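You operate a simulated robot arm through the tools that you are given. There is no shell and no other tool.

You run a simulated robot arm. Do the job below in one go: nothing can be reset, and whatever is moved stays where it is left.

JOB
Set stands 1 and 3 to the same height as stand 2.
Fine: pull each pin out, wind the knob to the mark that stand 2 shows and push the pin in again; stand 2 stays as it is.

It is judged by the outcome, as a careful person would: the job done as asked, and still so three seconds after it is handed in. It fails if anything else is knocked over, pushed out of place, dropped, spilled or broken.

ROBOT AND FRAMES
A 7-joint arm with a two-finger parallel gripper, fixed in place. Base frame: the origin is on the floor under the middle of its stand, x ahead of it, y to its left, z up. Units: mm, degrees, N and s.
With the tool pointing down near the work surface it reaches from about 340 to 780 mm from the base axis. Its first joint turns from -143.0 to 143.0 degrees. Payload 3 kg.
Tool frame: the origin (TCP) lies between the finger pads and is the grasp point; the fingertips stand 30 mm ahead of it; z points along the fingers, y is the line along which they close. The gripper opens to 110 mm. The fingers are 20 mm wide and 10 mm thick; the gripper's body (48 by 112 mm) begins 55 mm behind the TCP.
Orientation is that of the tool frame in the base frame, as a unit quaternion [w, x, y, z]. With the fingers straight down and closing along the base's y, the tool's x points along the base's -x, its y along +y and its z along -z.

CONTROLS
- The arm moves only by the tool step_arm. Its argument "motion" is a list of rows, each an object of numbers (a shift or turn left out is 0, a gripper value left out holds the last): "tx", "ty", "tz": the shift along the tool's x, y, z in units of 25 mm (1.0 is 25 mm); "ax", "ay", "az": the turn, a rotation vector about the tool's x, y, z in units of 5 degrees (1.0 is 5 degrees); "claw": the finger opening in m, from 0 to 0.11. In form: [{"tx": .., "ty": .., "tz": .., "ax": .., "ay": .., "az": .., "claw": ..}, ...]. A call has 1 to 20 rows; each row shifts and turns the commanded pose from where the row before left it, along the tool's axes as they then stand. A call with a number of a shift or a turn outside -1 to 1 is refused whole. A row lasts 0.2 s, in which the tool goes at most 50 mm and 8.6 degrees; a call with a longer step from one row to the next is refused whole, and so is a gripper value outside its range. A pose out of reach is approached as far as the arm can. The call stops where the force on the tool passes 70 N (or 10 N more than at its start, if that is more) or the arm is blocked; 0.2 s more then pass. Each finger travels about 153 mm/s and halts on what it meets, pressing with about 25 N; the grip force reading is that of the motor and also rises with nothing between the fingers. The clock runs only during rows and for 0.2 s after the last one: add rows that do not move to give the fingers time. It gives the time, the measured TCP pose, the force on the tool (base axes), the opening and the grip force at its end, in the units of the frame above (readings bear some noise), with the torque about the TCP (base axes, N m) and any sound that the robot's microphone picked up.
- Cameras (640 x 400 px; columns grow to the right, rows downward): "scene" is fixed at [218.3, -657.6, 1200.1]; the picture's right is [0.95, -0.31, 0.00], its down [-0.17, -0.51, -0.84] and it looks along [0.26, 0.80, -0.54] (base axes); focal length 309 px, centre (320, 200). "wrist" rides on the gripper at [72, 17, -103] in the tool frame; the picture's right is [-0.23, 0.97, 0.00], its down [-0.76, -0.18, -0.62] and it looks along [-0.61, -0.14, 0.78] (tool axes); focal length 222 px, centre (320, 200).
- camera(camera): a new picture of that camera. It takes no simulated time.
- move_column(by): moves the trunk up (or, below 0, down) by that many mm; the arm rides with it, the base frame stays. It gives what a move gives, with no picture.
- probe_pixels(camera, pixels): for up to 12 pixels [column, row] of the newest picture of that camera ("zoom" is the newest enlarged one), the place [x, y, z] in the base frame of the surface seen there, good to about 2 mm, but the place of the scene camera against the robot may be out by one fixed shift of up to 12 mm in any direction. It takes no simulated time.
- close_up(camera, box): a new picture of the part [left, top, right, bottom] of that camera's present view, enlarged. It takes no simulated time.
- job_done(): hands the job in; it is judged then, once.

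Open the gripper and draw the arm clear of the work before you hand the job in, unless the task says otherwise.

The tools are called after ">>>" by a JSON object that holds its "op" and its "data". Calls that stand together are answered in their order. step_arm: Moves the arm, as the interface text tells. Its arguments: {"type":"object","properties":{"motion":{"type":"array","items":{"type":"object","properties":{"tx":{"type":"number"},"ty":{"type":"number"},"tz":{"type":"number"},"ax":{"type":"number"},"ay":{"type":"number"},"az":{"type":"number"},"claw":{"type":"number"}}}}},"required":["motion"]} The other tools are called the same way: move_column (by) moves the trunk up or down; camera (camera) takes a picture; probe_pixels (camera, pixels) gives the place of the surface under pixels of a picture; close_up (camera, box) takes an enlarged picture of a part of a camera's view; job_done () hands the job in.

At the start:

```text
clock: 0.0
tool_pos: [640.7, 191.8, 819.9]
tool_rot: [0.0, 0.0, 1.0, 0.0]
wrist_force: [0.4, 1.1, 0.1]
ft_torque: [0.02, -0.01, 0.0]
grip_width: 110.0
finger_force: 0.0
trunk travel left (down, up): [-125.0, 365.0]
```

scene: 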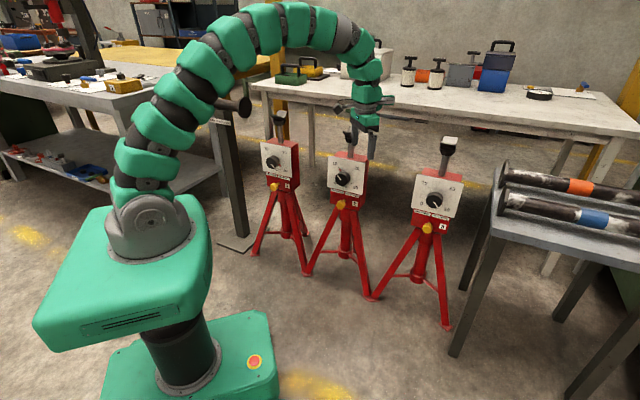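
wrist: 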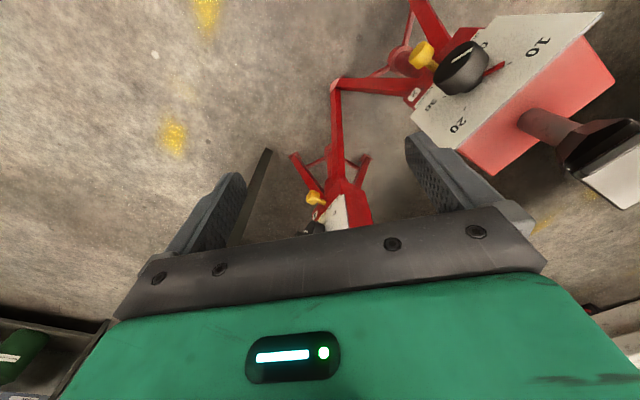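

I start by looking closely at the three stands in the scene view (about x 250-470, y 110-330).

>>> {"op": "close_up", "data": {"camera": "scene", "box": [240, 100, 480, 250]}}

>>> {"op": "close_up", "data": {"camera": "scene", "box": [250, 130, 310, 200]}}

>>> {"op": "close_up", "data": {"camera": "scene", "box": [320, 145, 380, 220]}}

>>> {"op": "close_up", "data": {"camera": "scene", "box": [405, 160, 475, 240]}}

```text
2.67 times, centred on (360, 175) of scene
```

zoom: 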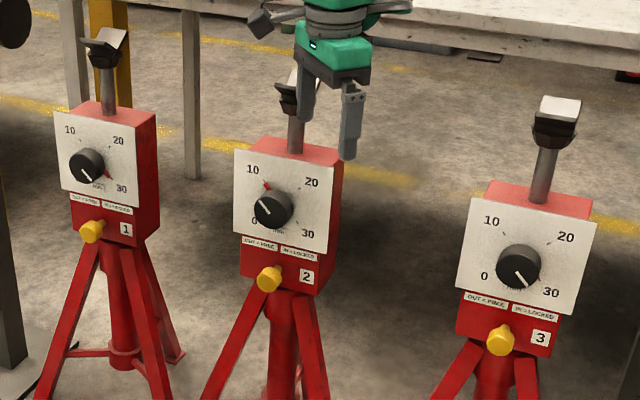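

```text
5.71 times, centred on (280, 165) of scene
```

zoom: 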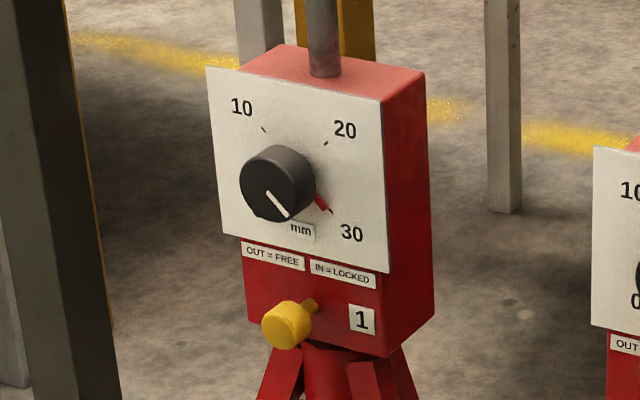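

```text
5.33 times, centred on (350, 182) of scene
```

zoom: 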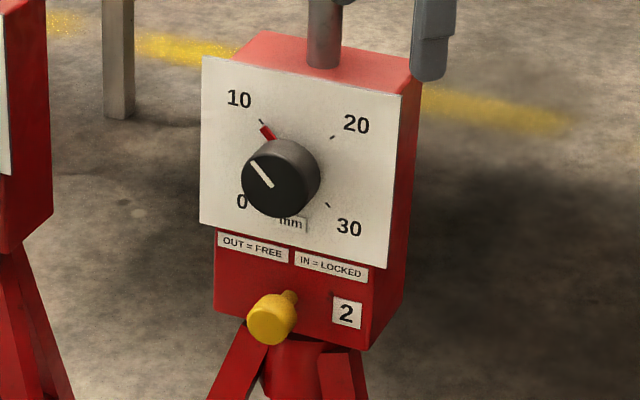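

```text
5.00 times, centred on (440, 200) of scene
```

zoom: 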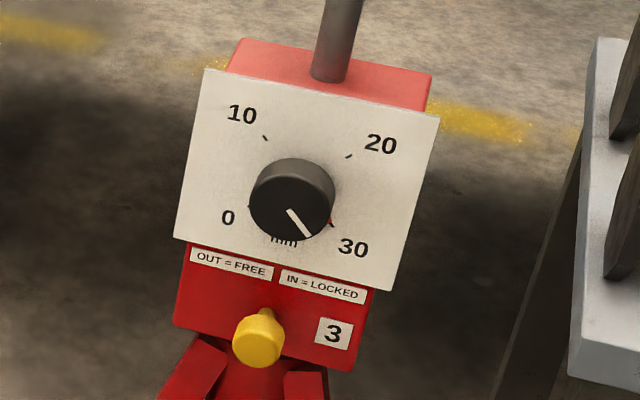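

The red needles behind the knobs seem to sit near 10 on stand 2 and near 30 on stands 1 and 3. I measure the panels, knobs and pins in the newest zoom (stand 3) and in the scene view.

>>> {"op": "probe_pixels", "data": {"camera": "zoom", "pixels": [[210, 80], [430, 125], [385, 280], [180, 230], [290, 210], [290, 165], [257, 345], [262, 318], [240, 50], [425, 80], [330, 75], [345, 340]]}}

>>> {"op": "camera", "data": {"camera": "scene"}}

```text
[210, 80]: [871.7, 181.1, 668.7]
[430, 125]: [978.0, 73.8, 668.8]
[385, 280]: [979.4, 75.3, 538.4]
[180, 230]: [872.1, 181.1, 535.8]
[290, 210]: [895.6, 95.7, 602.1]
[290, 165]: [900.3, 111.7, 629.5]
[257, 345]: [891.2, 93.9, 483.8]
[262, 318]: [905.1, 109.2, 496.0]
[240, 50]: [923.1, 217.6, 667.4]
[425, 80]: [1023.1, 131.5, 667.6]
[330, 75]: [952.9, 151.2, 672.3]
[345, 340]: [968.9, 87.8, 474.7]
```

```text
taken
```

scene: 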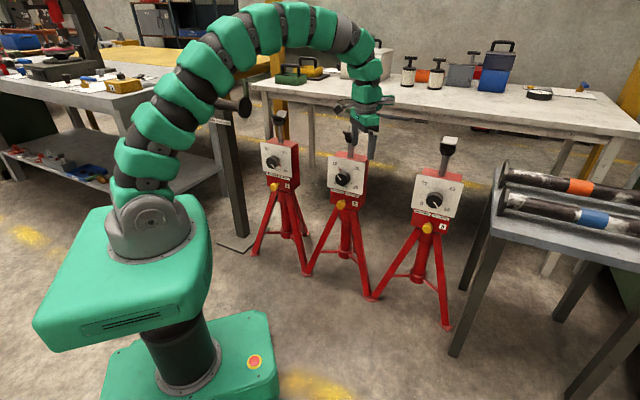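

Stand 3's panel faces (-0.71,-0.70,0), the knob front is near (896,96,602) and the pin front near (891,94,484). I do the same for stands 1 and 2.

>>> {"op": "close_up", "data": {"camera": "scene", "box": [250, 130, 310, 200]}}

>>> {"op": "probe_pixels", "data": {"camera": "zoom", "pixels": [[210, 75], [378, 110], [384, 265], [225, 228], [272, 190], [285, 150], [280, 328], [292, 302], [280, 50], [418, 80], [325, 60], [312, 305]]}}

>>> {"op": "close_up", "data": {"camera": "scene", "box": [320, 145, 380, 220]}}

>>> {"op": "probe_pixels", "data": {"camera": "zoom", "pixels": [[206, 65], [398, 100], [382, 262], [205, 218], [272, 190], [285, 145], [266, 325], [275, 300], [265, 40], [418, 65], [325, 60], [290, 297]]}}

```text
5.71 times, centred on (280, 165) of scene
```

zoom: 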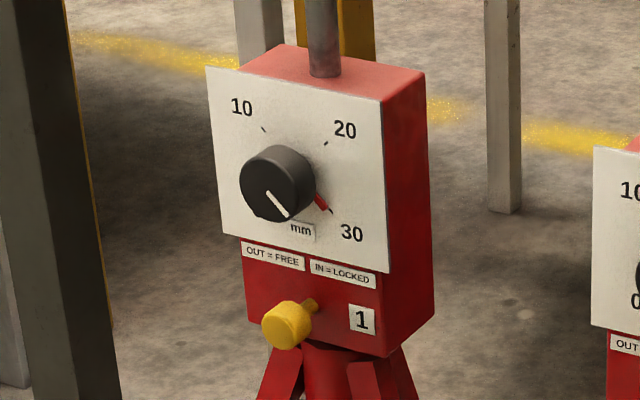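

```text
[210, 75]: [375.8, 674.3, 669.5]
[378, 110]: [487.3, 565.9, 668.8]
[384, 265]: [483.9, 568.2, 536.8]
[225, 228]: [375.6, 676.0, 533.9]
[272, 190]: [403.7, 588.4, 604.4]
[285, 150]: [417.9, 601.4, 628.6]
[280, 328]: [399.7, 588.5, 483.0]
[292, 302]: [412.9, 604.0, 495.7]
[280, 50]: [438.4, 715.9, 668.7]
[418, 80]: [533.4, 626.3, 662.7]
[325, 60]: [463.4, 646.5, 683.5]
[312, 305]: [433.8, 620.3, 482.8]
```

```text
5.33 times, centred on (350, 182) of scene
```

zoom: 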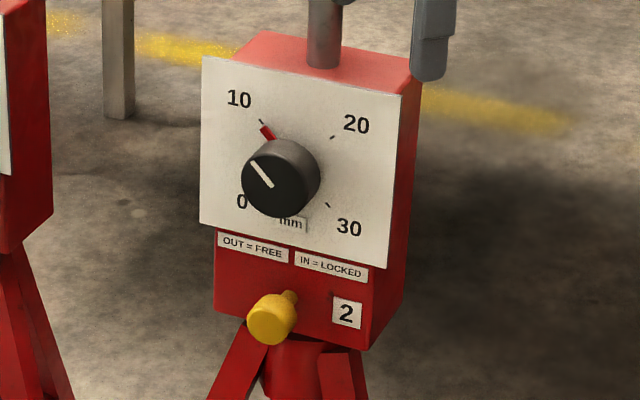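

```text
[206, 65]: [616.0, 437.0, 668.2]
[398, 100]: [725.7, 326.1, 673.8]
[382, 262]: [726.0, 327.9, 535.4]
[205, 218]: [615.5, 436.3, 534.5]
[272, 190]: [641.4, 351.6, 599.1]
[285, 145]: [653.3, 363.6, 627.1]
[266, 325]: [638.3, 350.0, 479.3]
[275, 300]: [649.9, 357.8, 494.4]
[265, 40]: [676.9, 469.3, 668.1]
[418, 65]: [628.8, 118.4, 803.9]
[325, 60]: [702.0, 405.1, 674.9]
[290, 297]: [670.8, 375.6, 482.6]
```

All three panels face (-0.71,-0.71,0), spaced 350 mm apart along (0.71,-0.71), with knobs at z≈602 and pins at z≈483. I first move the gripper away from stand 2 toward y≈0 and yaw it 45° while still pointing down.

>>> {"op": "step_arm", "data": {"motion": [{"ty": -0.85, "claw": 0.11}, {"ty": -0.85}, {"ty": -0.85}, {"ty": -0.85}, {"ty": -0.85}, {"ty": -0.85}, {"ty": -0.85}, {"ty": -0.85}, {"ty": -0.85}, {"az": -1}, {"az": -1}, {"az": -1}, {"az": -1}, {"az": -1}, {"az": -1}, {"az": -1}, {"az": -1}, {"az": -1}]}}

```text
clock: 3.8
tool_pos: [642.2, 0.1, 819.9]
tool_rot: [0.0, -0.384, 0.923, -0.001]
wrist_force: [-0.3, 0.9, 0.0]
ft_torque: [0.02, 0.0, 0.01]
grip_width: 109.9
finger_force: 0.0
trunk travel left (down, up): [-125.0, 365.0]
```

The tool is at (642,0,820), yawed 45°. Now I pitch it to horizontal (ay −90°) to face the panels.

>>> {"op": "step_arm", "data": {"motion": [{"ay": -1}, {"ay": -1}, {"ay": -1}, {"ay": -1}, {"ay": -1}, {"ay": -1}, {"ay": -1}, {"ay": -1}, {"ay": -1}, {"ay": -1}, {"ay": -1}, {"ay": -1}, {"ay": -1}, {"ay": -1}, {"ay": -1}, {"ay": -1}, {"ay": -1}, {"ay": -1}]}}

>>> {"op": "camera", "data": {"camera": "scene"}}

>>> {"op": "camera", "data": {"camera": "wrist"}}

```text
clock: 7.6
tool_pos: [639.8, 0.6, 821.4]
tool_rot: [0.654, -0.271, 0.652, 0.271]
wrist_force: [-0.1, -0.4, -0.3]
ft_torque: [-0.02, 0.01, -0.02]
grip_width: 110.1
finger_force: 0.1
trunk travel left (down, up): [-125.0, 365.0]
```

```text
taken
```

scene: 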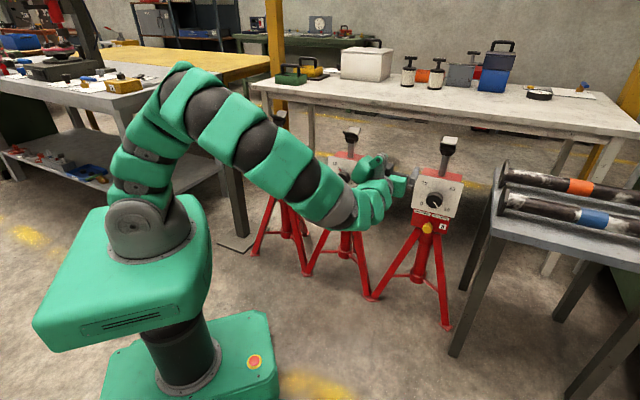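

```text
taken
```

wrist: 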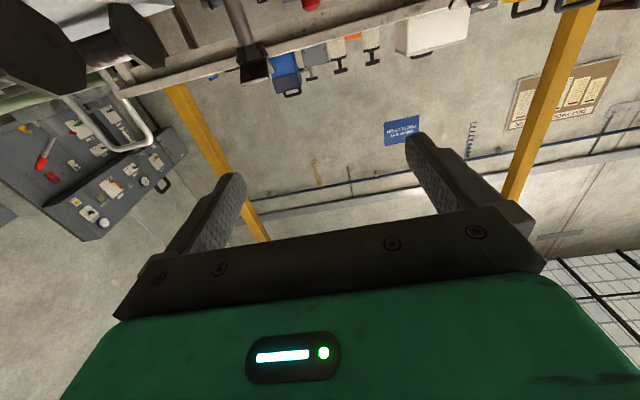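

The arm reaches this pose well, but the wrist camera hangs below looking up at the wall. I roll the tool +180° about its axis, so the camera is on top looking down at the dials, and the later −180° knob turn stays in range.

>>> {"op": "step_arm", "data": {"motion": [{"az": 1}, {"az": 1}, {"az": 1}, {"az": 1}, {"az": 1}, {"az": 1}, {"az": 1}, {"az": 1}, {"az": 1}, {"az": 1}, {"az": 1}, {"az": 1}, {"az": 1}, {"az": 1}, {"az": 1}, {"az": 1}, {"az": 1}, {"az": 1}]}}

>>> {"op": "step_arm", "data": {"motion": [{"az": 1}, {"az": 1}, {"az": 1}, {"az": 1}, {"az": 1}, {"az": 1}, {"az": 1}, {"az": 1}, {"az": 1}, {"az": 1}, {"az": 1}, {"az": 1}, {"az": 1}, {"az": 1}, {"az": 1}, {"az": 1}, {"az": 1}, {"az": 1}]}}

>>> {"op": "camera", "data": {"camera": "wrist"}}

```text
clock: 11.4
tool_pos: [640.1, -0.4, 821.5]
tool_rot: [0.27, 0.271, 0.653, 0.654]
wrist_force: [-0.7, 1.1, 0.0]
ft_torque: [-0.01, 0.02, 0.02]
grip_width: 110.1
finger_force: 0.0
trunk travel left (down, up): [-125.0, 365.0]
```

```text
clock: 15.2
tool_pos: [641.2, 1.0, 821.2]
tool_rot: [-0.271, 0.653, 0.271, 0.653]
wrist_force: [-0.2, -0.4, 0.1]
ft_torque: [0.01, -0.02, 0.01]
grip_width: 110.2
finger_force: 0.1
trunk travel left (down, up): [-125.0, 365.0]
```

```text
taken
```

wrist: 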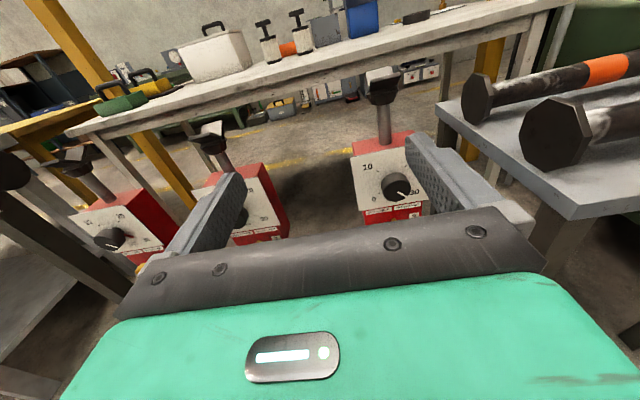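

The camera now looks over the three dials, with stand 3's panel at (390,180) in the wrist view. I check the nearby right-hand table corner at (570,215) and calibrate stand 3 against the wrist camera.

>>> {"op": "probe_pixels", "data": {"camera": "wrist", "pixels": [[570, 217], [440, 105], [357, 158], [360, 210], [397, 190], [385, 137], [575, 160], [497, 90], [383, 105], [240, 215], [110, 240], [400, 213]]}}

>>> {"op": "close_up", "data": {"camera": "wrist", "box": [320, 120, 448, 240]}}

```text
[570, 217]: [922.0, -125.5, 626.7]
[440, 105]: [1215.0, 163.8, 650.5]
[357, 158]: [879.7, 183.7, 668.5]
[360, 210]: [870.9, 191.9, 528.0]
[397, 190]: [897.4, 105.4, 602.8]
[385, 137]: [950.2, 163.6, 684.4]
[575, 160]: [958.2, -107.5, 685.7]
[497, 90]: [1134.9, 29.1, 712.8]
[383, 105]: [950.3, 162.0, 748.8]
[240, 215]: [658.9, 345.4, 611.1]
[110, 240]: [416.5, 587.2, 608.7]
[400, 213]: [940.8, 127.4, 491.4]
```

```text
3.33 times, centred on (384, 180) of wrist
```

zoom: 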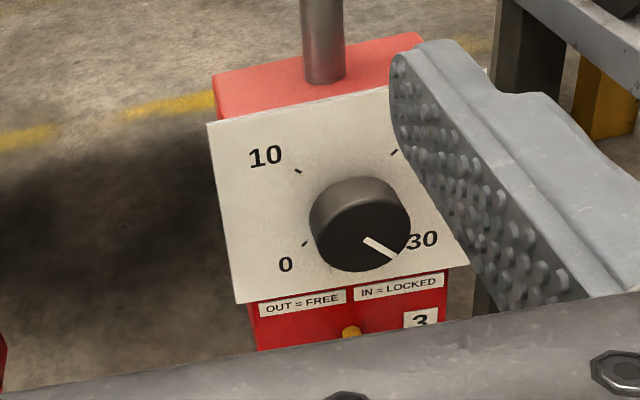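

The table edge runs along u≈741 (176 mm right of stand 3), which leaves clearance. I move to a standoff in front of stand 3 (≈(795,-3,610)) to view knob and pin from near.

>>> {"op": "step_arm", "data": {"motion": [{"ty": 0.444, "tz": 0.424, "tx": -0.844}, {"ty": 0.444, "tz": 0.424, "tx": -0.844}, {"ty": 0.444, "tz": 0.424, "tx": -0.844}, {"ty": 0.444, "tz": 0.424, "tx": -0.844}, {"ty": 0.444, "tz": 0.424, "tx": -0.844}, {"ty": 0.444, "tz": 0.424, "tx": -0.844}, {"ty": 0.444, "tz": 0.424, "tx": -0.844}, {"ty": 0.444, "tz": 0.424, "tx": -0.844}, {"ty": 0.444, "tz": 0.424, "tx": -0.844}, {"ty": 0.444, "tz": 0.424, "tx": -0.844}]}}

>>> {"op": "camera", "data": {"camera": "wrist"}}

>>> {"op": "camera", "data": {"camera": "scene"}}

```text
clock: 17.4
tool_pos: [792.9, -1.6, 609.0]
tool_rot: [-0.27, 0.653, 0.271, 0.654]
wrist_force: [0.6, -0.6, -0.3]
ft_torque: [-0.03, 0.01, 0.02]
grip_width: 110.2
finger_force: 0.2
trunk travel left (down, up): [-125.0, 365.0]
```

```text
taken
```

wrist: 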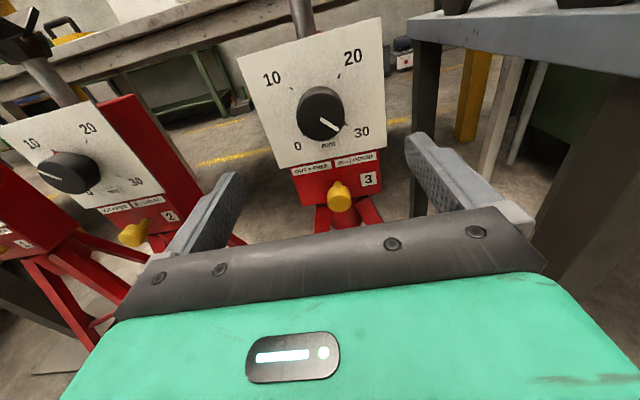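

```text
taken
```

scene: 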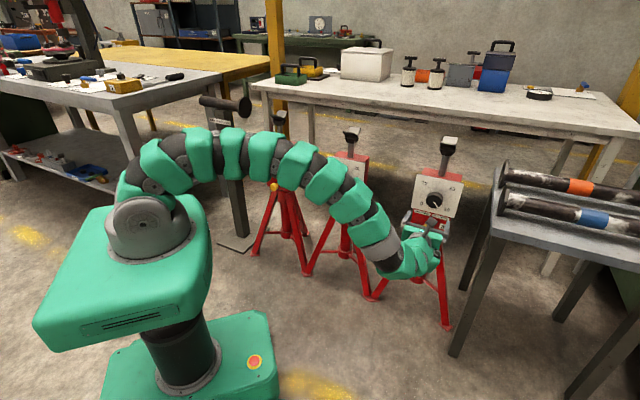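

Now I take close-ups of stand 3 from here and measure the knob (320,110) and pin (340,195).

>>> {"op": "probe_pixels", "data": {"camera": "wrist", "pixels": [[242, 62], [381, 20], [383, 152], [280, 165], [322, 115], [320, 90], [338, 198], [340, 187], [300, 20], [346, 190], [371, 207], [299, 195]]}}

>>> {"op": "close_up", "data": {"camera": "wrist", "box": [230, 10, 400, 220]}}

>>> {"op": "close_up", "data": {"camera": "wrist", "box": [280, 70, 370, 160]}}

>>> {"op": "close_up", "data": {"camera": "wrist", "box": [0, 100, 180, 260]}}

```text
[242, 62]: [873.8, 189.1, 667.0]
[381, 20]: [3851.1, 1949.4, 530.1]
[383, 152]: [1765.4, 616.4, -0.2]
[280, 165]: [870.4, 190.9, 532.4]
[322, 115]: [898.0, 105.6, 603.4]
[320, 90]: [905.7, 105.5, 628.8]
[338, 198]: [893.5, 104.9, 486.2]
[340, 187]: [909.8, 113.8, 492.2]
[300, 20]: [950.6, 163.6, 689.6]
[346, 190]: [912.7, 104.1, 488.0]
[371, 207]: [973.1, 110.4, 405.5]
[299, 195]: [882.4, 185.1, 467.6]
```

```text
1.90 times, centred on (315, 115) of wrist
```

zoom: 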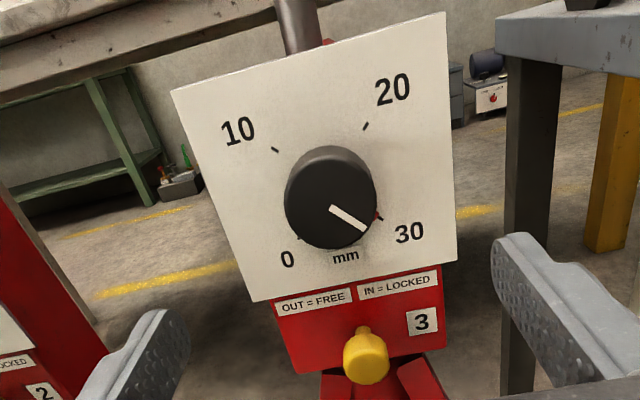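

```text
4.44 times, centred on (325, 115) of wrist
```

zoom: 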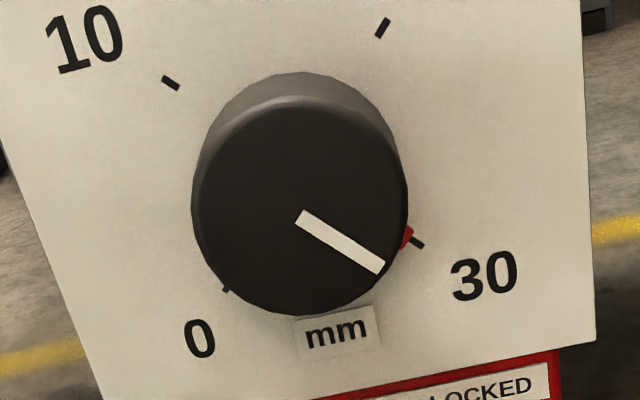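

```text
2.50 times, centred on (90, 180) of wrist
```

zoom: 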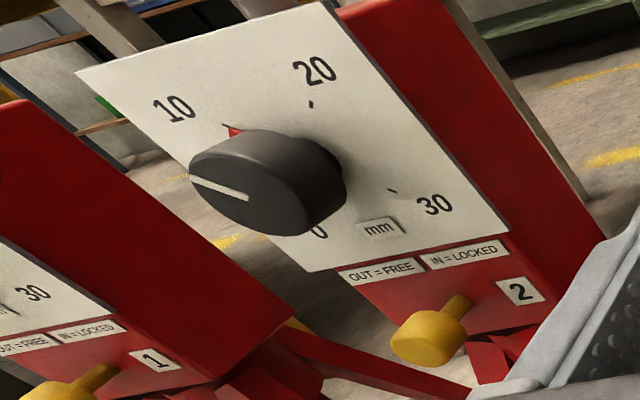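

Wrist-camera geometry agrees: knob axis u≈560.7, z≈602.5, front at d≈709.6; pin head axis u≈561, z≈484, front d≈706. I zoom on the pin to see how thick its head is.

>>> {"op": "close_up", "data": {"camera": "wrist", "box": [300, 165, 380, 215]}}

>>> {"op": "probe_pixels", "data": {"camera": "zoom", "pixels": [[310, 270], [270, 260], [360, 260], [315, 190], [300, 180], [330, 180], [320, 150], [320, 130], [275, 200], [350, 190], [200, 300], [150, 120]]}}

```text
8.00 times, centred on (340, 190) of wrist
```

zoom: 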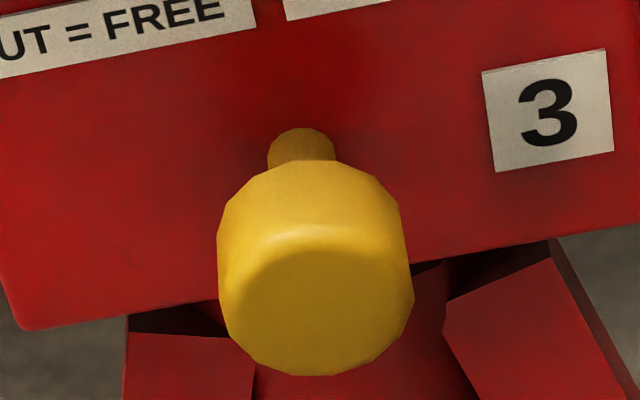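

```text
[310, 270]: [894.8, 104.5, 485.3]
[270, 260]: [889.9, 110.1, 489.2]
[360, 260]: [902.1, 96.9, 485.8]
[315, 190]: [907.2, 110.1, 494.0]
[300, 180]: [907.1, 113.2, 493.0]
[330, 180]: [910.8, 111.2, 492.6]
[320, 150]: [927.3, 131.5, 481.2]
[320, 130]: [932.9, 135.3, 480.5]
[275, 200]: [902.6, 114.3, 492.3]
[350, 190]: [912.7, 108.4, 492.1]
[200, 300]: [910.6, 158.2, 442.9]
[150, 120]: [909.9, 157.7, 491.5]
```

The pin head is about 34 mm wide, spans d≈707–724 and sits on axis u≈560.3, z≈476, with a rod behind it. I drop to pin height and come forward to d≈640, with the gripper part-closed to 80 mm.

>>> {"op": "step_arm", "data": {"motion": [{"tx": -0.665, "tz": 0.4, "ty": -0.0075, "claw": 0.08}, {"tx": -0.665, "tz": 0.4, "ty": -0.0075}, {"tx": -0.665, "tz": 0.4, "ty": -0.0075}, {"tx": -0.665, "tz": 0.4, "ty": -0.0075}, {"tx": -0.665, "tz": 0.4, "ty": -0.0075}, {"tx": -0.665, "tz": 0.4, "ty": -0.0075}, {"tx": -0.665, "tz": 0.4, "ty": -0.0075}, {"tx": -0.665, "tz": 0.4, "ty": -0.0075}]}}

>>> {"op": "camera", "data": {"camera": "wrist"}}

>>> {"op": "camera", "data": {"camera": "scene"}}

```text
clock: 19.2
tool_pos: [835.5, 48.8, 524.9]
tool_rot: [-0.271, 0.654, 0.27, 0.652]
wrist_force: [-0.2, 0.0, -0.6]
ft_torque: [0.05, -0.03, 0.01]
grip_width: 80.0
finger_force: 0.1
out of reach, approached as far as the arm can: row 6, 7, 8
trunk travel left (down, up): [-125.0, 365.0]
```

```text
taken
```

wrist: 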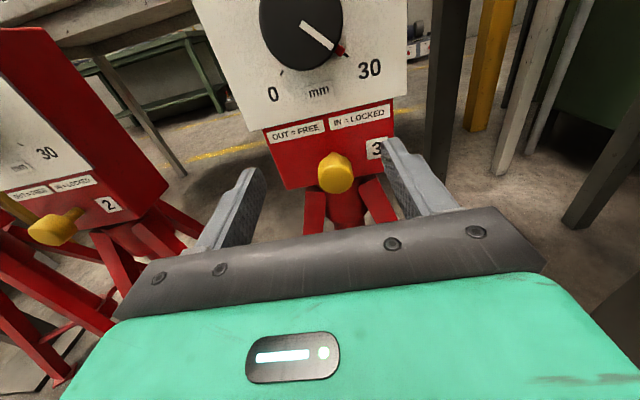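

```text
taken
```

scene: 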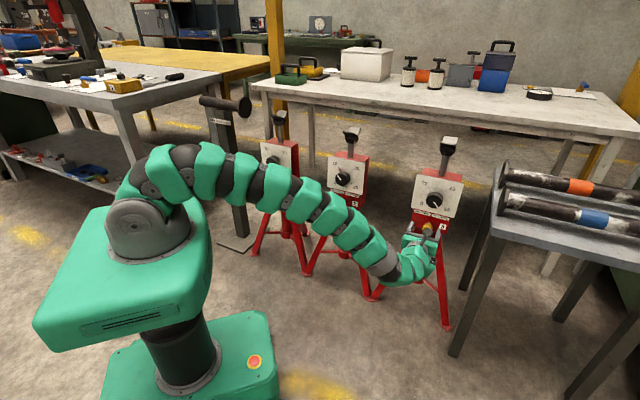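

The arm is out of reach that low (z=525), so I back off and up a little, then lower the trunk by 100 mm.

>>> {"op": "step_arm", "data": {"motion": [{"tx": 0.6, "tz": -0.6}, {"tx": 0.6, "tz": -0.6}, {"tx": 0.6, "tz": -0.6}, {"tx": 0.6, "tz": -0.6}]}}

>>> {"op": "probe_pixels", "data": {"camera": "scene", "pixels": [[373, 297], [447, 326], [400, 262], [441, 285], [410, 245], [437, 250], [372, 270], [307, 272], [355, 255], [350, 245]]}}

```text
clock: 20.2
tool_pos: [794.5, 6.8, 585.4]
tool_rot: [-0.272, 0.654, 0.27, 0.652]
wrist_force: [1.2, 0.3, -0.4]
ft_torque: [0.01, -0.02, 0.02]
grip_width: 80.1
finger_force: 0.1
trunk travel left (down, up): [-125.0, 365.0]
```

```text
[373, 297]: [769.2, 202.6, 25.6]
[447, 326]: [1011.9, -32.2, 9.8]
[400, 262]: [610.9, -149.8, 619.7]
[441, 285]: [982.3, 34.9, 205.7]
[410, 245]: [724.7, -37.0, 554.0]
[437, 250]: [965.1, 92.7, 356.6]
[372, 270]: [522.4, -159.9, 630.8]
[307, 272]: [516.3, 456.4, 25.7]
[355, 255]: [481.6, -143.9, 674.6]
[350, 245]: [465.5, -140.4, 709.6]
```

The legs splay mostly sideways (feet at d≈690), so lowering is clear. I lower the trunk 100 mm.

>>> {"op": "move_column", "data": {"by": -100}}

>>> {"op": "camera", "data": {"camera": "wrist"}}

>>> {"op": "camera", "data": {"camera": "scene"}}

```text
clock: 21.5
tool_pos: [794.4, 6.2, 485.0]
tool_rot: [-0.271, 0.653, 0.271, 0.653]
wrist_force: [-0.1, 0.3, -0.1]
ft_torque: [0.0, 0.01, 0.02]
grip_width: 80.0
finger_force: 0.0
trunk travel left (down, up): [-25.0, 465.0]
```

```text
taken
```

wrist: 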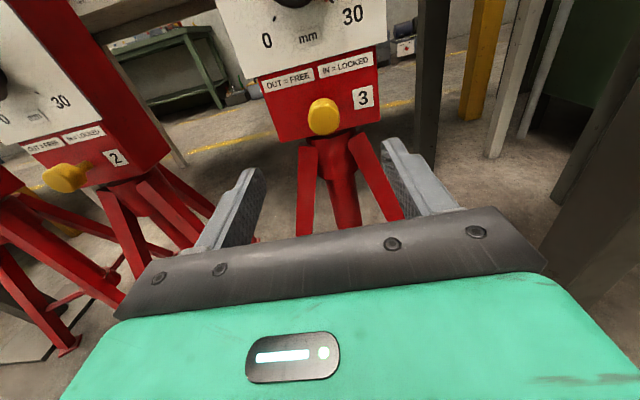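

```text
taken
```

scene: 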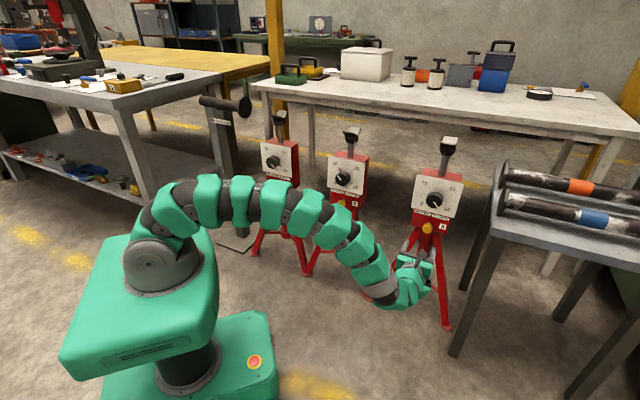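

TCP is now at d=566, u=557, z=485. I re-measure the pin (at (325,117)) from this new viewpoint.

>>> {"op": "close_up", "data": {"camera": "wrist", "box": [285, 90, 365, 140]}}

>>> {"op": "probe_pixels", "data": {"camera": "zoom", "pixels": [[305, 200], [250, 215], [370, 205], [310, 275], [310, 140], [310, 105], [200, 250], [450, 200], [345, 95], [270, 100]]}}

```text
8.00 times, centred on (325, 115) of wrist
```

zoom: 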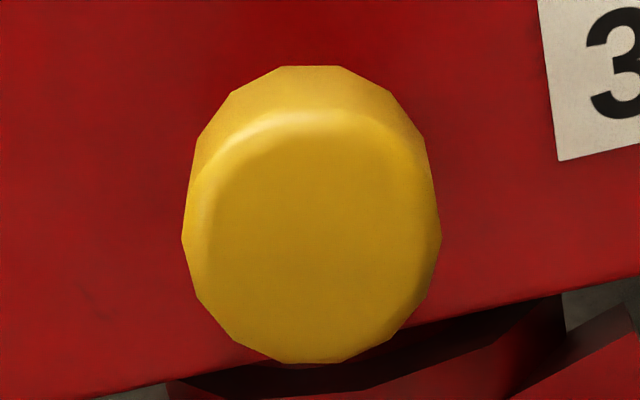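

```text
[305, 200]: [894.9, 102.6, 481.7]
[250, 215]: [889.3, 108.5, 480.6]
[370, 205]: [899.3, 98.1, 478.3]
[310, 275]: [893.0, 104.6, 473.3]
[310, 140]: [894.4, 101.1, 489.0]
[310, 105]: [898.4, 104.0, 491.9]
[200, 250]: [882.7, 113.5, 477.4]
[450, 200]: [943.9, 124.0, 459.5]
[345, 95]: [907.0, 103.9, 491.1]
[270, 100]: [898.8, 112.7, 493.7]
```

The pin head face is 35 mm wide, centred at u≈559.8, z≈477, front d≈705. I advance to TCP d≈713 (fingertips ≈743, box face ≈755) with the fingers straddling the head.

>>> {"op": "step_arm", "data": {"motion": [{"tx": -0.16, "ty": 0.05, "tz": 0.4}, {"tx": -0.16, "ty": 0.05, "tz": 0.7}, {"tz": 0.8}, {"tz": 0.8}, {"tz": 0.8}, {"tz": 0.8}, {"tz": 0.8}, {"tz": 0.78}, {}]}}

>>> {"op": "camera", "data": {"camera": "wrist"}}

>>> {"op": "close_up", "data": {"camera": "scene", "box": [385, 150, 485, 270]}}

```text
clock: 23.5
tool_pos: [886.0, 95.6, 476.0]
tool_rot: [-0.27, 0.654, 0.27, 0.653]
wrist_force: [0.3, -0.7, 0.3]
ft_torque: [0.03, 0.0, -0.02]
grip_width: 79.9
finger_force: 0.1
out of reach, approached as far as the arm can: row 8
trunk travel left (down, up): [-25.0, 465.0]
```

```text
taken
```

wrist: 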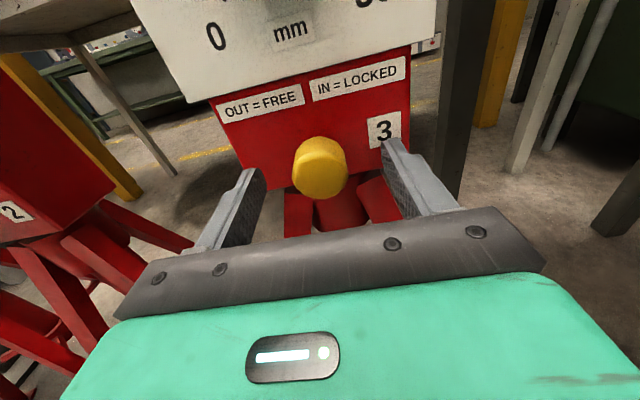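

```text
3.33 times, centred on (435, 210) of scene
```

zoom: 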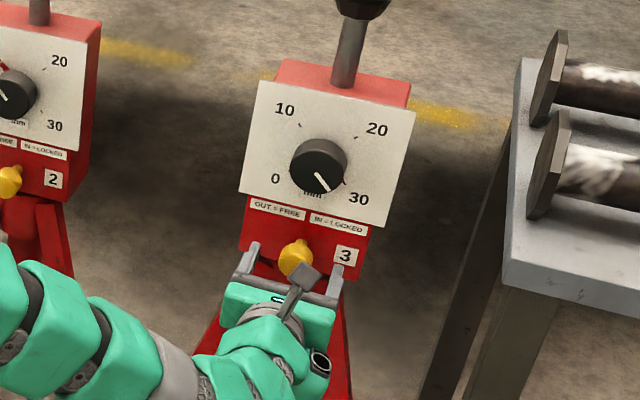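

TCP stopped at d=694 at the edge of reach, with the pin centred between the fingers. I back off 40 mm, lower the trunk 22 mm more, and approach again with the arm correspondingly higher.

>>> {"op": "step_arm", "data": {"motion": [{"tz": -0.8}, {"tz": -0.8}]}}

>>> {"op": "move_column", "data": {"by": -22}}

>>> {"op": "step_arm", "data": {"motion": [{"tx": 0.46}, {"tx": 0.46}, {}]}}

```text
clock: 24.1
tool_pos: [858.6, 66.6, 476.1]
tool_rot: [-0.271, 0.654, 0.269, 0.653]
wrist_force: [0.1, -0.5, -0.3]
ft_torque: [0.02, 0.0, 0.02]
grip_width: 80.1
finger_force: 0.0
trunk travel left (down, up): [-25.0, 465.0]
```

```text
clock: 24.8
tool_pos: [857.8, 65.2, 453.0]
tool_rot: [-0.271, 0.653, 0.271, 0.653]
wrist_force: [0.5, -0.2, -0.7]
ft_torque: [-0.01, -0.02, 0.02]
grip_width: 79.8
finger_force: 0.1
trunk travel left (down, up): [-3.0, 487.0]
```

```text
clock: 25.6
tool_pos: [859.4, 66.6, 475.5]
tool_rot: [-0.27, 0.654, 0.27, 0.653]
wrist_force: [-0.2, 0.1, -0.3]
ft_torque: [0.01, 0.01, -0.02]
grip_width: 80.1
finger_force: 0.1
trunk travel left (down, up): [-3.0, 487.0]
```

Now at d=655, u=560.6, z=475.5. I advance 56 mm to d≈711.

>>> {"op": "step_arm", "data": {"motion": [{"tz": 0.56, "tx": 0.04}, {"tz": 0.56}, {"tz": 0.56}, {"tz": 0.56}, {}]}}

>>> {"op": "camera", "data": {"camera": "wrist"}}

```text
clock: 26.8
tool_pos: [899.1, 105.9, 478.9]
tool_rot: [-0.272, 0.653, 0.272, 0.653]
wrist_force: [0.0, 0.1, 0.4]
ft_torque: [0.01, 0.01, -0.01]
grip_width: 80.1
finger_force: 0.2
trunk travel left (down, up): [-3.0, 487.0]
```

```text
taken
```

wrist: 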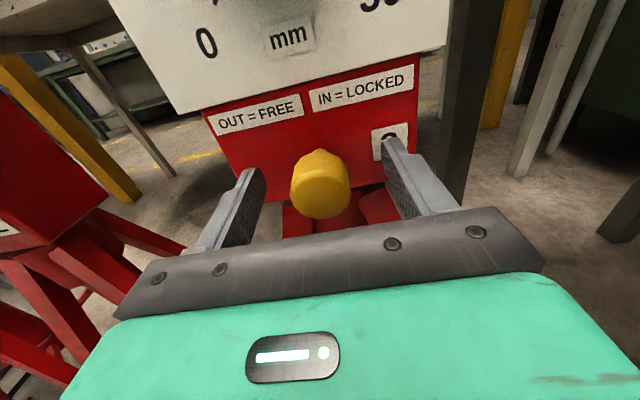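

TCP is at d=710.6, u=560.9, z=479 with the pin head between the pads. I close the gripper on it.

>>> {"op": "step_arm", "data": {"motion": [{"claw": 0.05}, {"claw": 0.04}, {"claw": 0.02}, {"claw": 0.02}, {"claw": 0.02}]}}

```text
clock: 28.0
tool_pos: [898.2, 105.9, 478.4]
tool_rot: [-0.271, 0.653, 0.271, 0.653]
wrist_force: [-3.2, 0.8, -0.9]
ft_torque: [0.15, -0.15, -0.37]
grip_width: 35.6
finger_force: 44.9
trunk travel left (down, up): [-3.0, 487.0]
```

Gripped at 35.6 mm. I pull gently straight out in small steps and watch the force.

>>> {"op": "step_arm", "data": {"motion": [{"tz": -0.12}, {"tz": -0.12}, {"tz": -0.12}]}}

```text
clock: 28.8
tool_pos: [892.1, 97.8, 477.3]
tool_rot: [-0.271, 0.653, 0.271, 0.653]
wrist_force: [-1.8, 4.9, 2.5]
ft_torque: [0.39, -0.11, -0.23]
grip_width: 35.5
finger_force: 44.9
trunk travel left (down, up): [-3.0, 487.0]
```

TCP is now d≈700 with only ~5 N of force. I check whether the pin head moved with it.

>>> {"op": "camera", "data": {"camera": "wrist"}}

>>> {"op": "close_up", "data": {"camera": "wrist", "box": [240, 130, 400, 230]}}

>>> {"op": "close_up", "data": {"camera": "scene", "box": [405, 200, 465, 250]}}

```text
taken
```

wrist: 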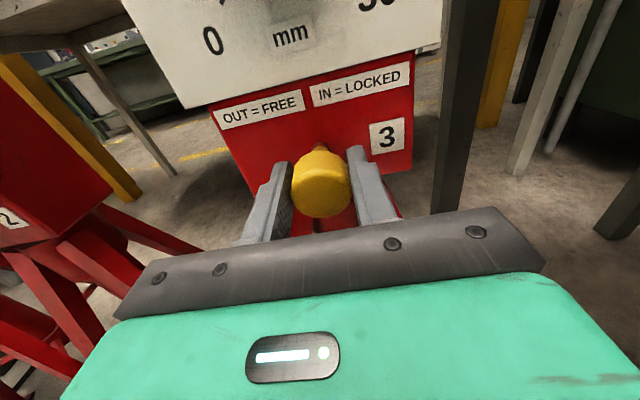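

```text
4.00 times, centred on (320, 180) of wrist
```

zoom: 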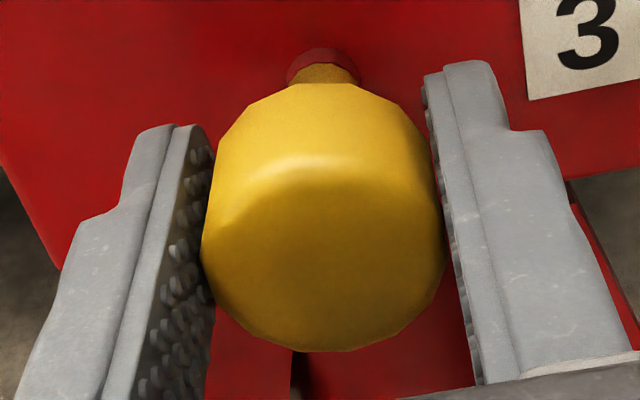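

```text
8.00 times, centred on (435, 225) of scene
```

zoom: 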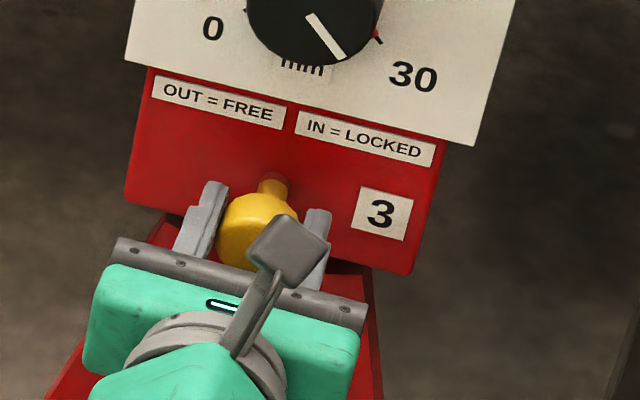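

The head moved with the gripper, and a red band is now showing on the rod at the box face. I keep pulling in 3 mm steps until the stop shows in the force.

>>> {"op": "step_arm", "data": {"motion": [{"tz": -0.12}, {"tz": -0.12}, {}]}}

>>> {"op": "close_up", "data": {"camera": "wrist", "box": [240, 130, 400, 230]}}

```text
clock: 29.6
tool_pos: [886.7, 94.5, 477.7]
tool_rot: [-0.272, 0.653, 0.272, 0.652]
wrist_force: [-6.4, 5.4, 3.2]
ft_torque: [0.03, -0.01, -0.38]
grip_width: 35.9
finger_force: 44.6
trunk travel left (down, up): [-3.0, 487.0]
```

```text
4.00 times, centred on (320, 180) of wrist
```

zoom: 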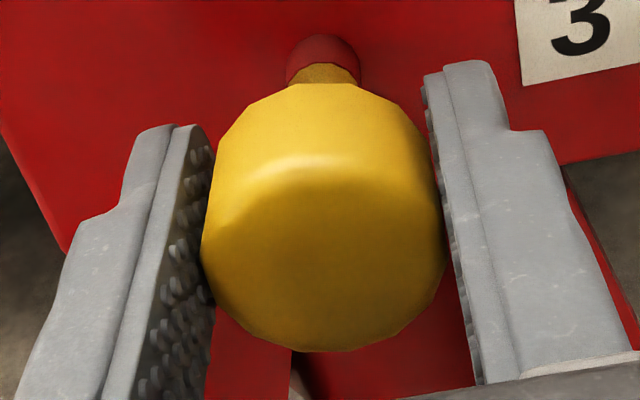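

17 mm out, force still small with a slight sideways load (~8 N along −u). I ease sideways about 0.8 mm and keep pulling.

>>> {"op": "step_arm", "data": {"motion": [{"tz": -0.1, "ty": -0.03}, {"tz": -0.1}, {}]}}

>>> {"op": "close_up", "data": {"camera": "wrist", "box": [240, 130, 400, 230]}}

```text
clock: 30.4
tool_pos: [884.7, 91.7, 476.7]
tool_rot: [-0.271, 0.653, 0.271, 0.653]
wrist_force: [-3.3, 2.2, -2.8]
ft_torque: [0.34, 0.0, 0.33]
grip_width: 35.6
finger_force: 44.9
trunk travel left (down, up): [-3.0, 487.0]
```

```text
4.00 times, centred on (320, 180) of wrist
```

zoom: 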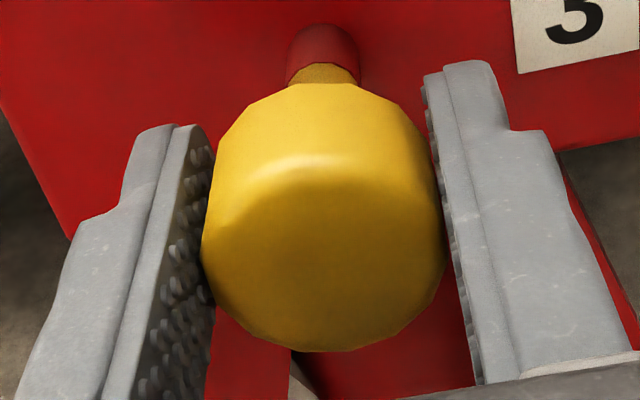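

20 mm out and the red band keeps growing. I continue pulling a little at a time.

>>> {"op": "step_arm", "data": {"motion": [{"tz": -0.1}, {"tz": -0.1}, {}]}}

>>> {"op": "close_up", "data": {"camera": "wrist", "box": [240, 130, 400, 230]}}

```text
clock: 31.2
tool_pos: [880.4, 88.1, 477.5]
tool_rot: [-0.271, 0.654, 0.27, 0.653]
wrist_force: [-3.4, 0.2, -3.0]
ft_torque: [-0.51, 0.35, -0.23]
grip_width: 35.8
finger_force: 45.4
trunk travel left (down, up): [-3.0, 487.0]
```

```text
4.00 times, centred on (320, 180) of wrist
```

zoom: 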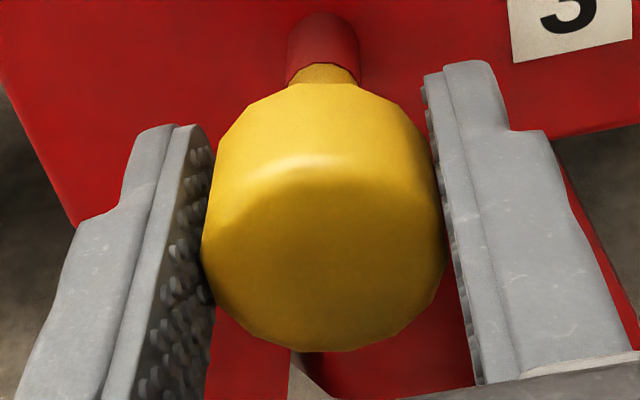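

26 mm out with no stop yet; I pull 3 mm more and watch for force or sound.

>>> {"op": "step_arm", "data": {"motion": [{"tz": -0.06}, {"tz": -0.06}, {}]}}

>>> {"op": "close_up", "data": {"camera": "wrist", "box": [240, 130, 400, 230]}}

>>> {"op": "close_up", "data": {"camera": "scene", "box": [395, 140, 485, 250]}}

```text
clock: 32.0
tool_pos: [877.6, 84.6, 476.7]
tool_rot: [-0.271, 0.653, 0.271, 0.653]
wrist_force: [-5.7, 0.3, -3.8]
ft_torque: [0.51, -0.63, -0.31]
grip_width: 35.4
finger_force: 44.9
trunk travel left (down, up): [-3.0, 487.0]
```

```text
4.00 times, centred on (320, 180) of wrist
```

zoom: 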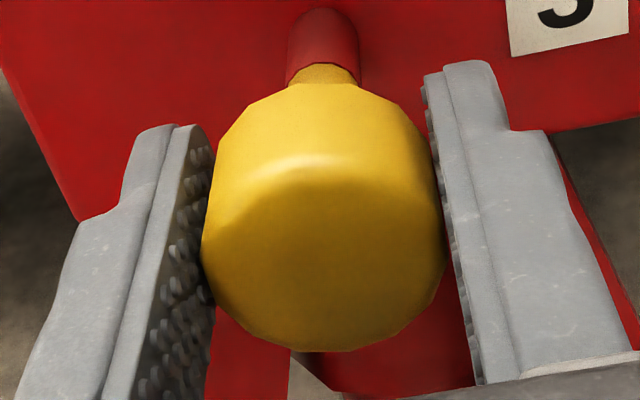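

```text
3.64 times, centred on (440, 195) of scene
```

zoom: 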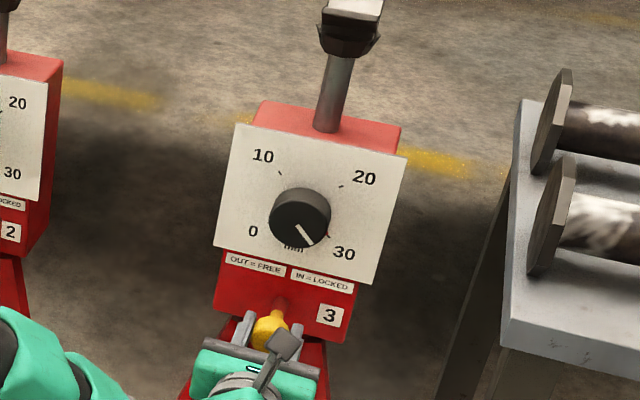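

30 mm out, stand unmoved and no stop so far. I continue with small pulls.

>>> {"op": "step_arm", "data": {"motion": [{"tz": -0.08}, {"tz": -0.08}, {}]}}

>>> {"op": "close_up", "data": {"camera": "wrist", "box": [240, 130, 400, 230]}}

```text
clock: 32.8
tool_pos: [875.5, 84.3, 478.7]
tool_rot: [-0.27, 0.654, 0.27, 0.653]
wrist_force: [40.7, 9.5, 0.8]
ft_torque: [0.06, -0.08, 0.39]
grip_width: 36.0
finger_force: 44.7
trunk travel left (down, up): [-3.0, 487.0]
```

```text
4.00 times, centred on (320, 180) of wrist
```

zoom: 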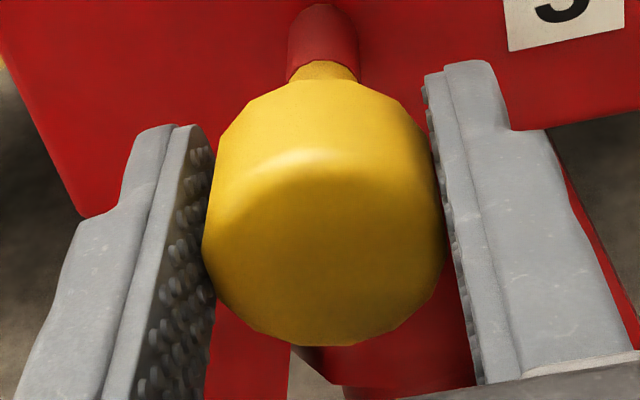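

The force rose to ~35 N along the axis: the pin has reached its stop about 30 mm out. I ease forward 1.5 mm and open the fingers.

>>> {"op": "step_arm", "data": {"motion": [{"tz": 0.06}, {}, {"claw": 0.05}, {"claw": 0.08}, {}]}}

>>> {"op": "camera", "data": {"camera": "wrist"}}

>>> {"op": "close_up", "data": {"camera": "scene", "box": [395, 140, 485, 250]}}

```text
clock: 34.0
tool_pos: [876.7, 84.9, 476.6]
tool_rot: [-0.271, 0.654, 0.27, 0.652]
wrist_force: [-0.7, -0.6, 0.1]
ft_torque: [-0.01, 0.0, -0.01]
grip_width: 80.0
finger_force: 0.1
trunk travel left (down, up): [-3.0, 487.0]
```

```text
taken
```

wrist: 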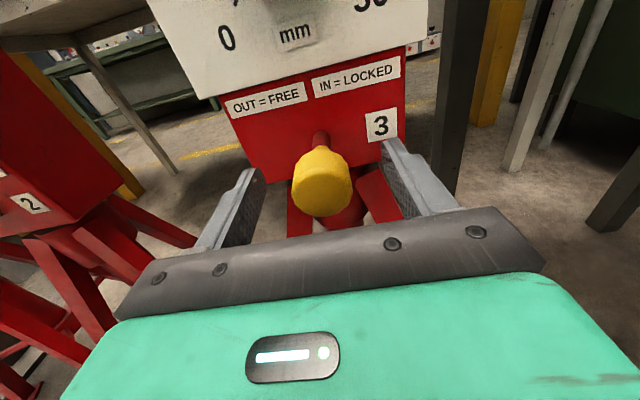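

```text
3.64 times, centred on (440, 195) of scene
```

zoom: 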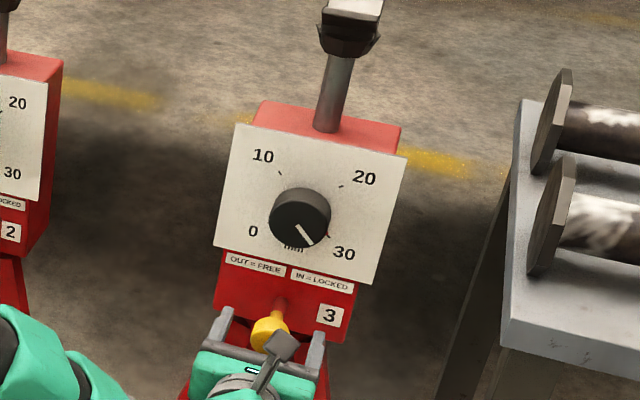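

Pin 3 stays out with the red rod showing. I back straight off the pin, then rise to knob height.

>>> {"op": "step_arm", "data": {"motion": [{"tz": -0.8}, {"tz": -0.8}, {"tz": -0.8}, {"tz": -0.8}, {"tz": -0.8, "tx": 0.3, "claw": 0.09}, {"tx": 0.8}, {"tx": 0.8}, {"tx": 0.8}, {"tx": 0.8}, {"tx": 0.8}, {"tx": 0.76}, {}]}}

>>> {"op": "camera", "data": {"camera": "wrist"}}

>>> {"op": "close_up", "data": {"camera": "wrist", "box": [270, 60, 370, 150]}}

```text
clock: 36.6
tool_pos: [803.8, 13.9, 603.8]
tool_rot: [-0.271, 0.654, 0.27, 0.653]
wrist_force: [0.2, 0.3, 0.4]
ft_torque: [-0.05, 0.01, 0.0]
grip_width: 89.9
finger_force: 0.1
trunk travel left (down, up): [-3.0, 487.0]
```

```text
taken
```

wrist: 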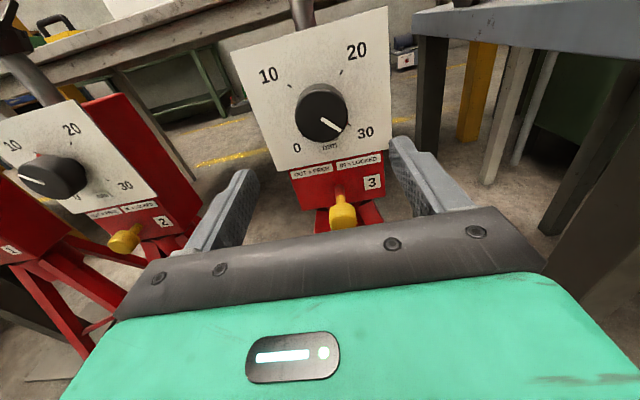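

```text
4.44 times, centred on (320, 105) of wrist
```

zoom: 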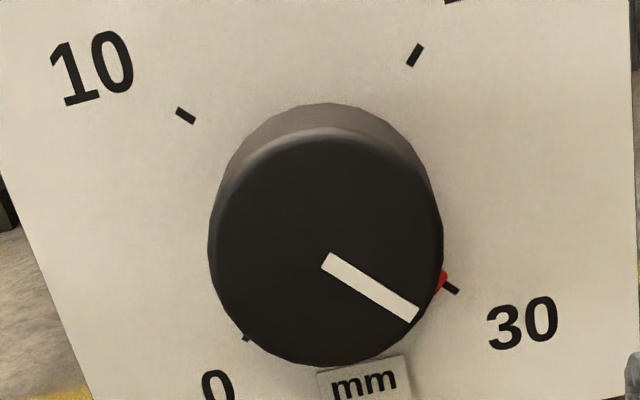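

Stand 3's needle sits right at 30. Before turning, I move sideways to the same viewpoint in front of stand 2 to read its needle exactly.

>>> {"op": "step_arm", "data": {"motion": [{"ty": -0.957}, {"ty": -0.957}, {"ty": -0.957}, {"ty": -0.957}, {"ty": -0.957}, {"ty": -0.957}, {"ty": -0.957}, {"ty": -0.957}, {"ty": -0.957}, {"ty": -0.957}, {"ty": -0.957}, {"ty": -0.957}, {"ty": -0.957}, {"ty": -0.957}, {"ty": -0.957}, {}]}}

>>> {"op": "camera", "data": {"camera": "wrist"}}

>>> {"op": "close_up", "data": {"camera": "wrist", "box": [270, 60, 370, 150]}}

```text
clock: 40.0
tool_pos: [551.9, 268.6, 602.3]
tool_rot: [-0.271, 0.653, 0.27, 0.653]
wrist_force: [-0.2, -0.8, -0.1]
ft_torque: [-0.01, -0.01, -0.04]
grip_width: 89.8
finger_force: 0.0
trunk travel left (down, up): [-3.0, 487.0]
```

```text
taken
```

wrist: 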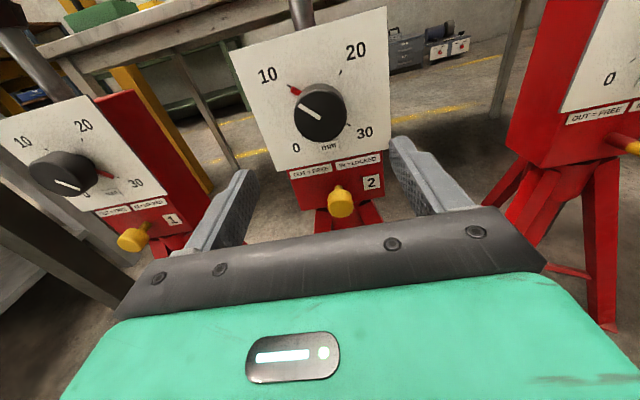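

```text
4.44 times, centred on (320, 105) of wrist
```

zoom: 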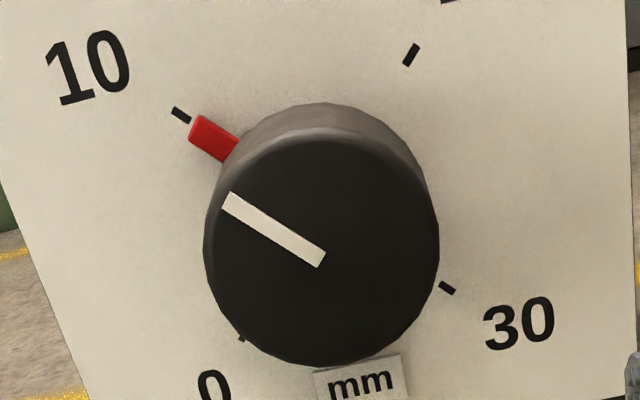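

Stand 2's needle lines up with the 10 tick, and its knob line (227,202)–(322,258) is exactly opposite to stand 3's. I go back to stand 3 at u≈559.5.

>>> {"op": "step_arm", "data": {"motion": [{"ty": 0.958}, {"ty": 0.958}, {"ty": 0.958}, {"ty": 0.958}, {"ty": 0.958}, {"ty": 0.958}, {"ty": 0.958}, {"ty": 0.958}, {"ty": 0.958}, {"ty": 0.958}, {"ty": 0.958}, {"ty": 0.958}, {"ty": 0.958}, {"ty": 0.958}, {"ty": 0.958}, {}]}}

>>> {"op": "close_up", "data": {"camera": "wrist", "box": [270, 60, 370, 150]}}

```text
clock: 43.4
tool_pos: [803.9, 13.3, 604.0]
tool_rot: [-0.271, 0.653, 0.272, 0.653]
wrist_force: [-0.5, 0.2, -1.1]
ft_torque: [0.01, 0.04, 0.01]
grip_width: 90.0
finger_force: 0.1
trunk travel left (down, up): [-3.0, 487.0]
```

```text
4.44 times, centred on (320, 105) of wrist
```

zoom: 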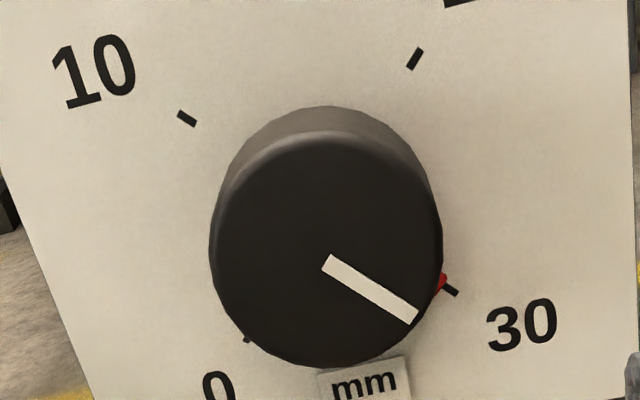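

I advance 128 mm toward the knob (TCP d≈706, fingertips ~15 mm off the panel) with the fingers open to 90 mm around the 54 mm knob.

>>> {"op": "step_arm", "data": {"motion": [{"tz": 0.73, "tx": -0.05}, {"tz": 0.73}, {"tz": 0.73}, {"tz": 0.73}, {"tz": 0.73}, {"tz": 0.73}, {"tz": 0.73}, {}]}}

>>> {"op": "camera", "data": {"camera": "wrist"}}

```text
clock: 45.2
tool_pos: [895.2, 104.0, 602.5]
tool_rot: [-0.271, 0.653, 0.27, 0.653]
wrist_force: [1.0, 0.3, 1.0]
ft_torque: [-0.01, -0.03, 0.0]
grip_width: 89.8
finger_force: 0.1
trunk travel left (down, up): [-3.0, 487.0]
```

```text
taken
```

wrist: 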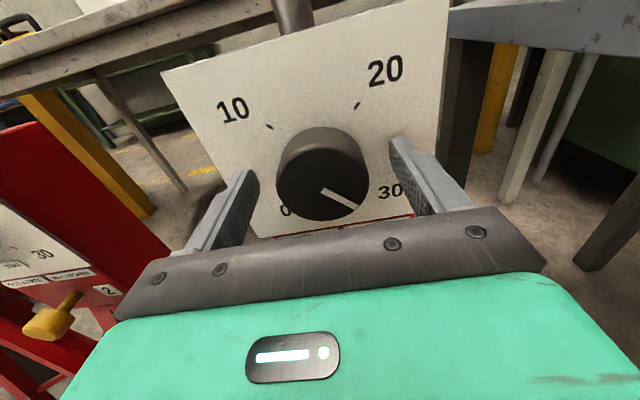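

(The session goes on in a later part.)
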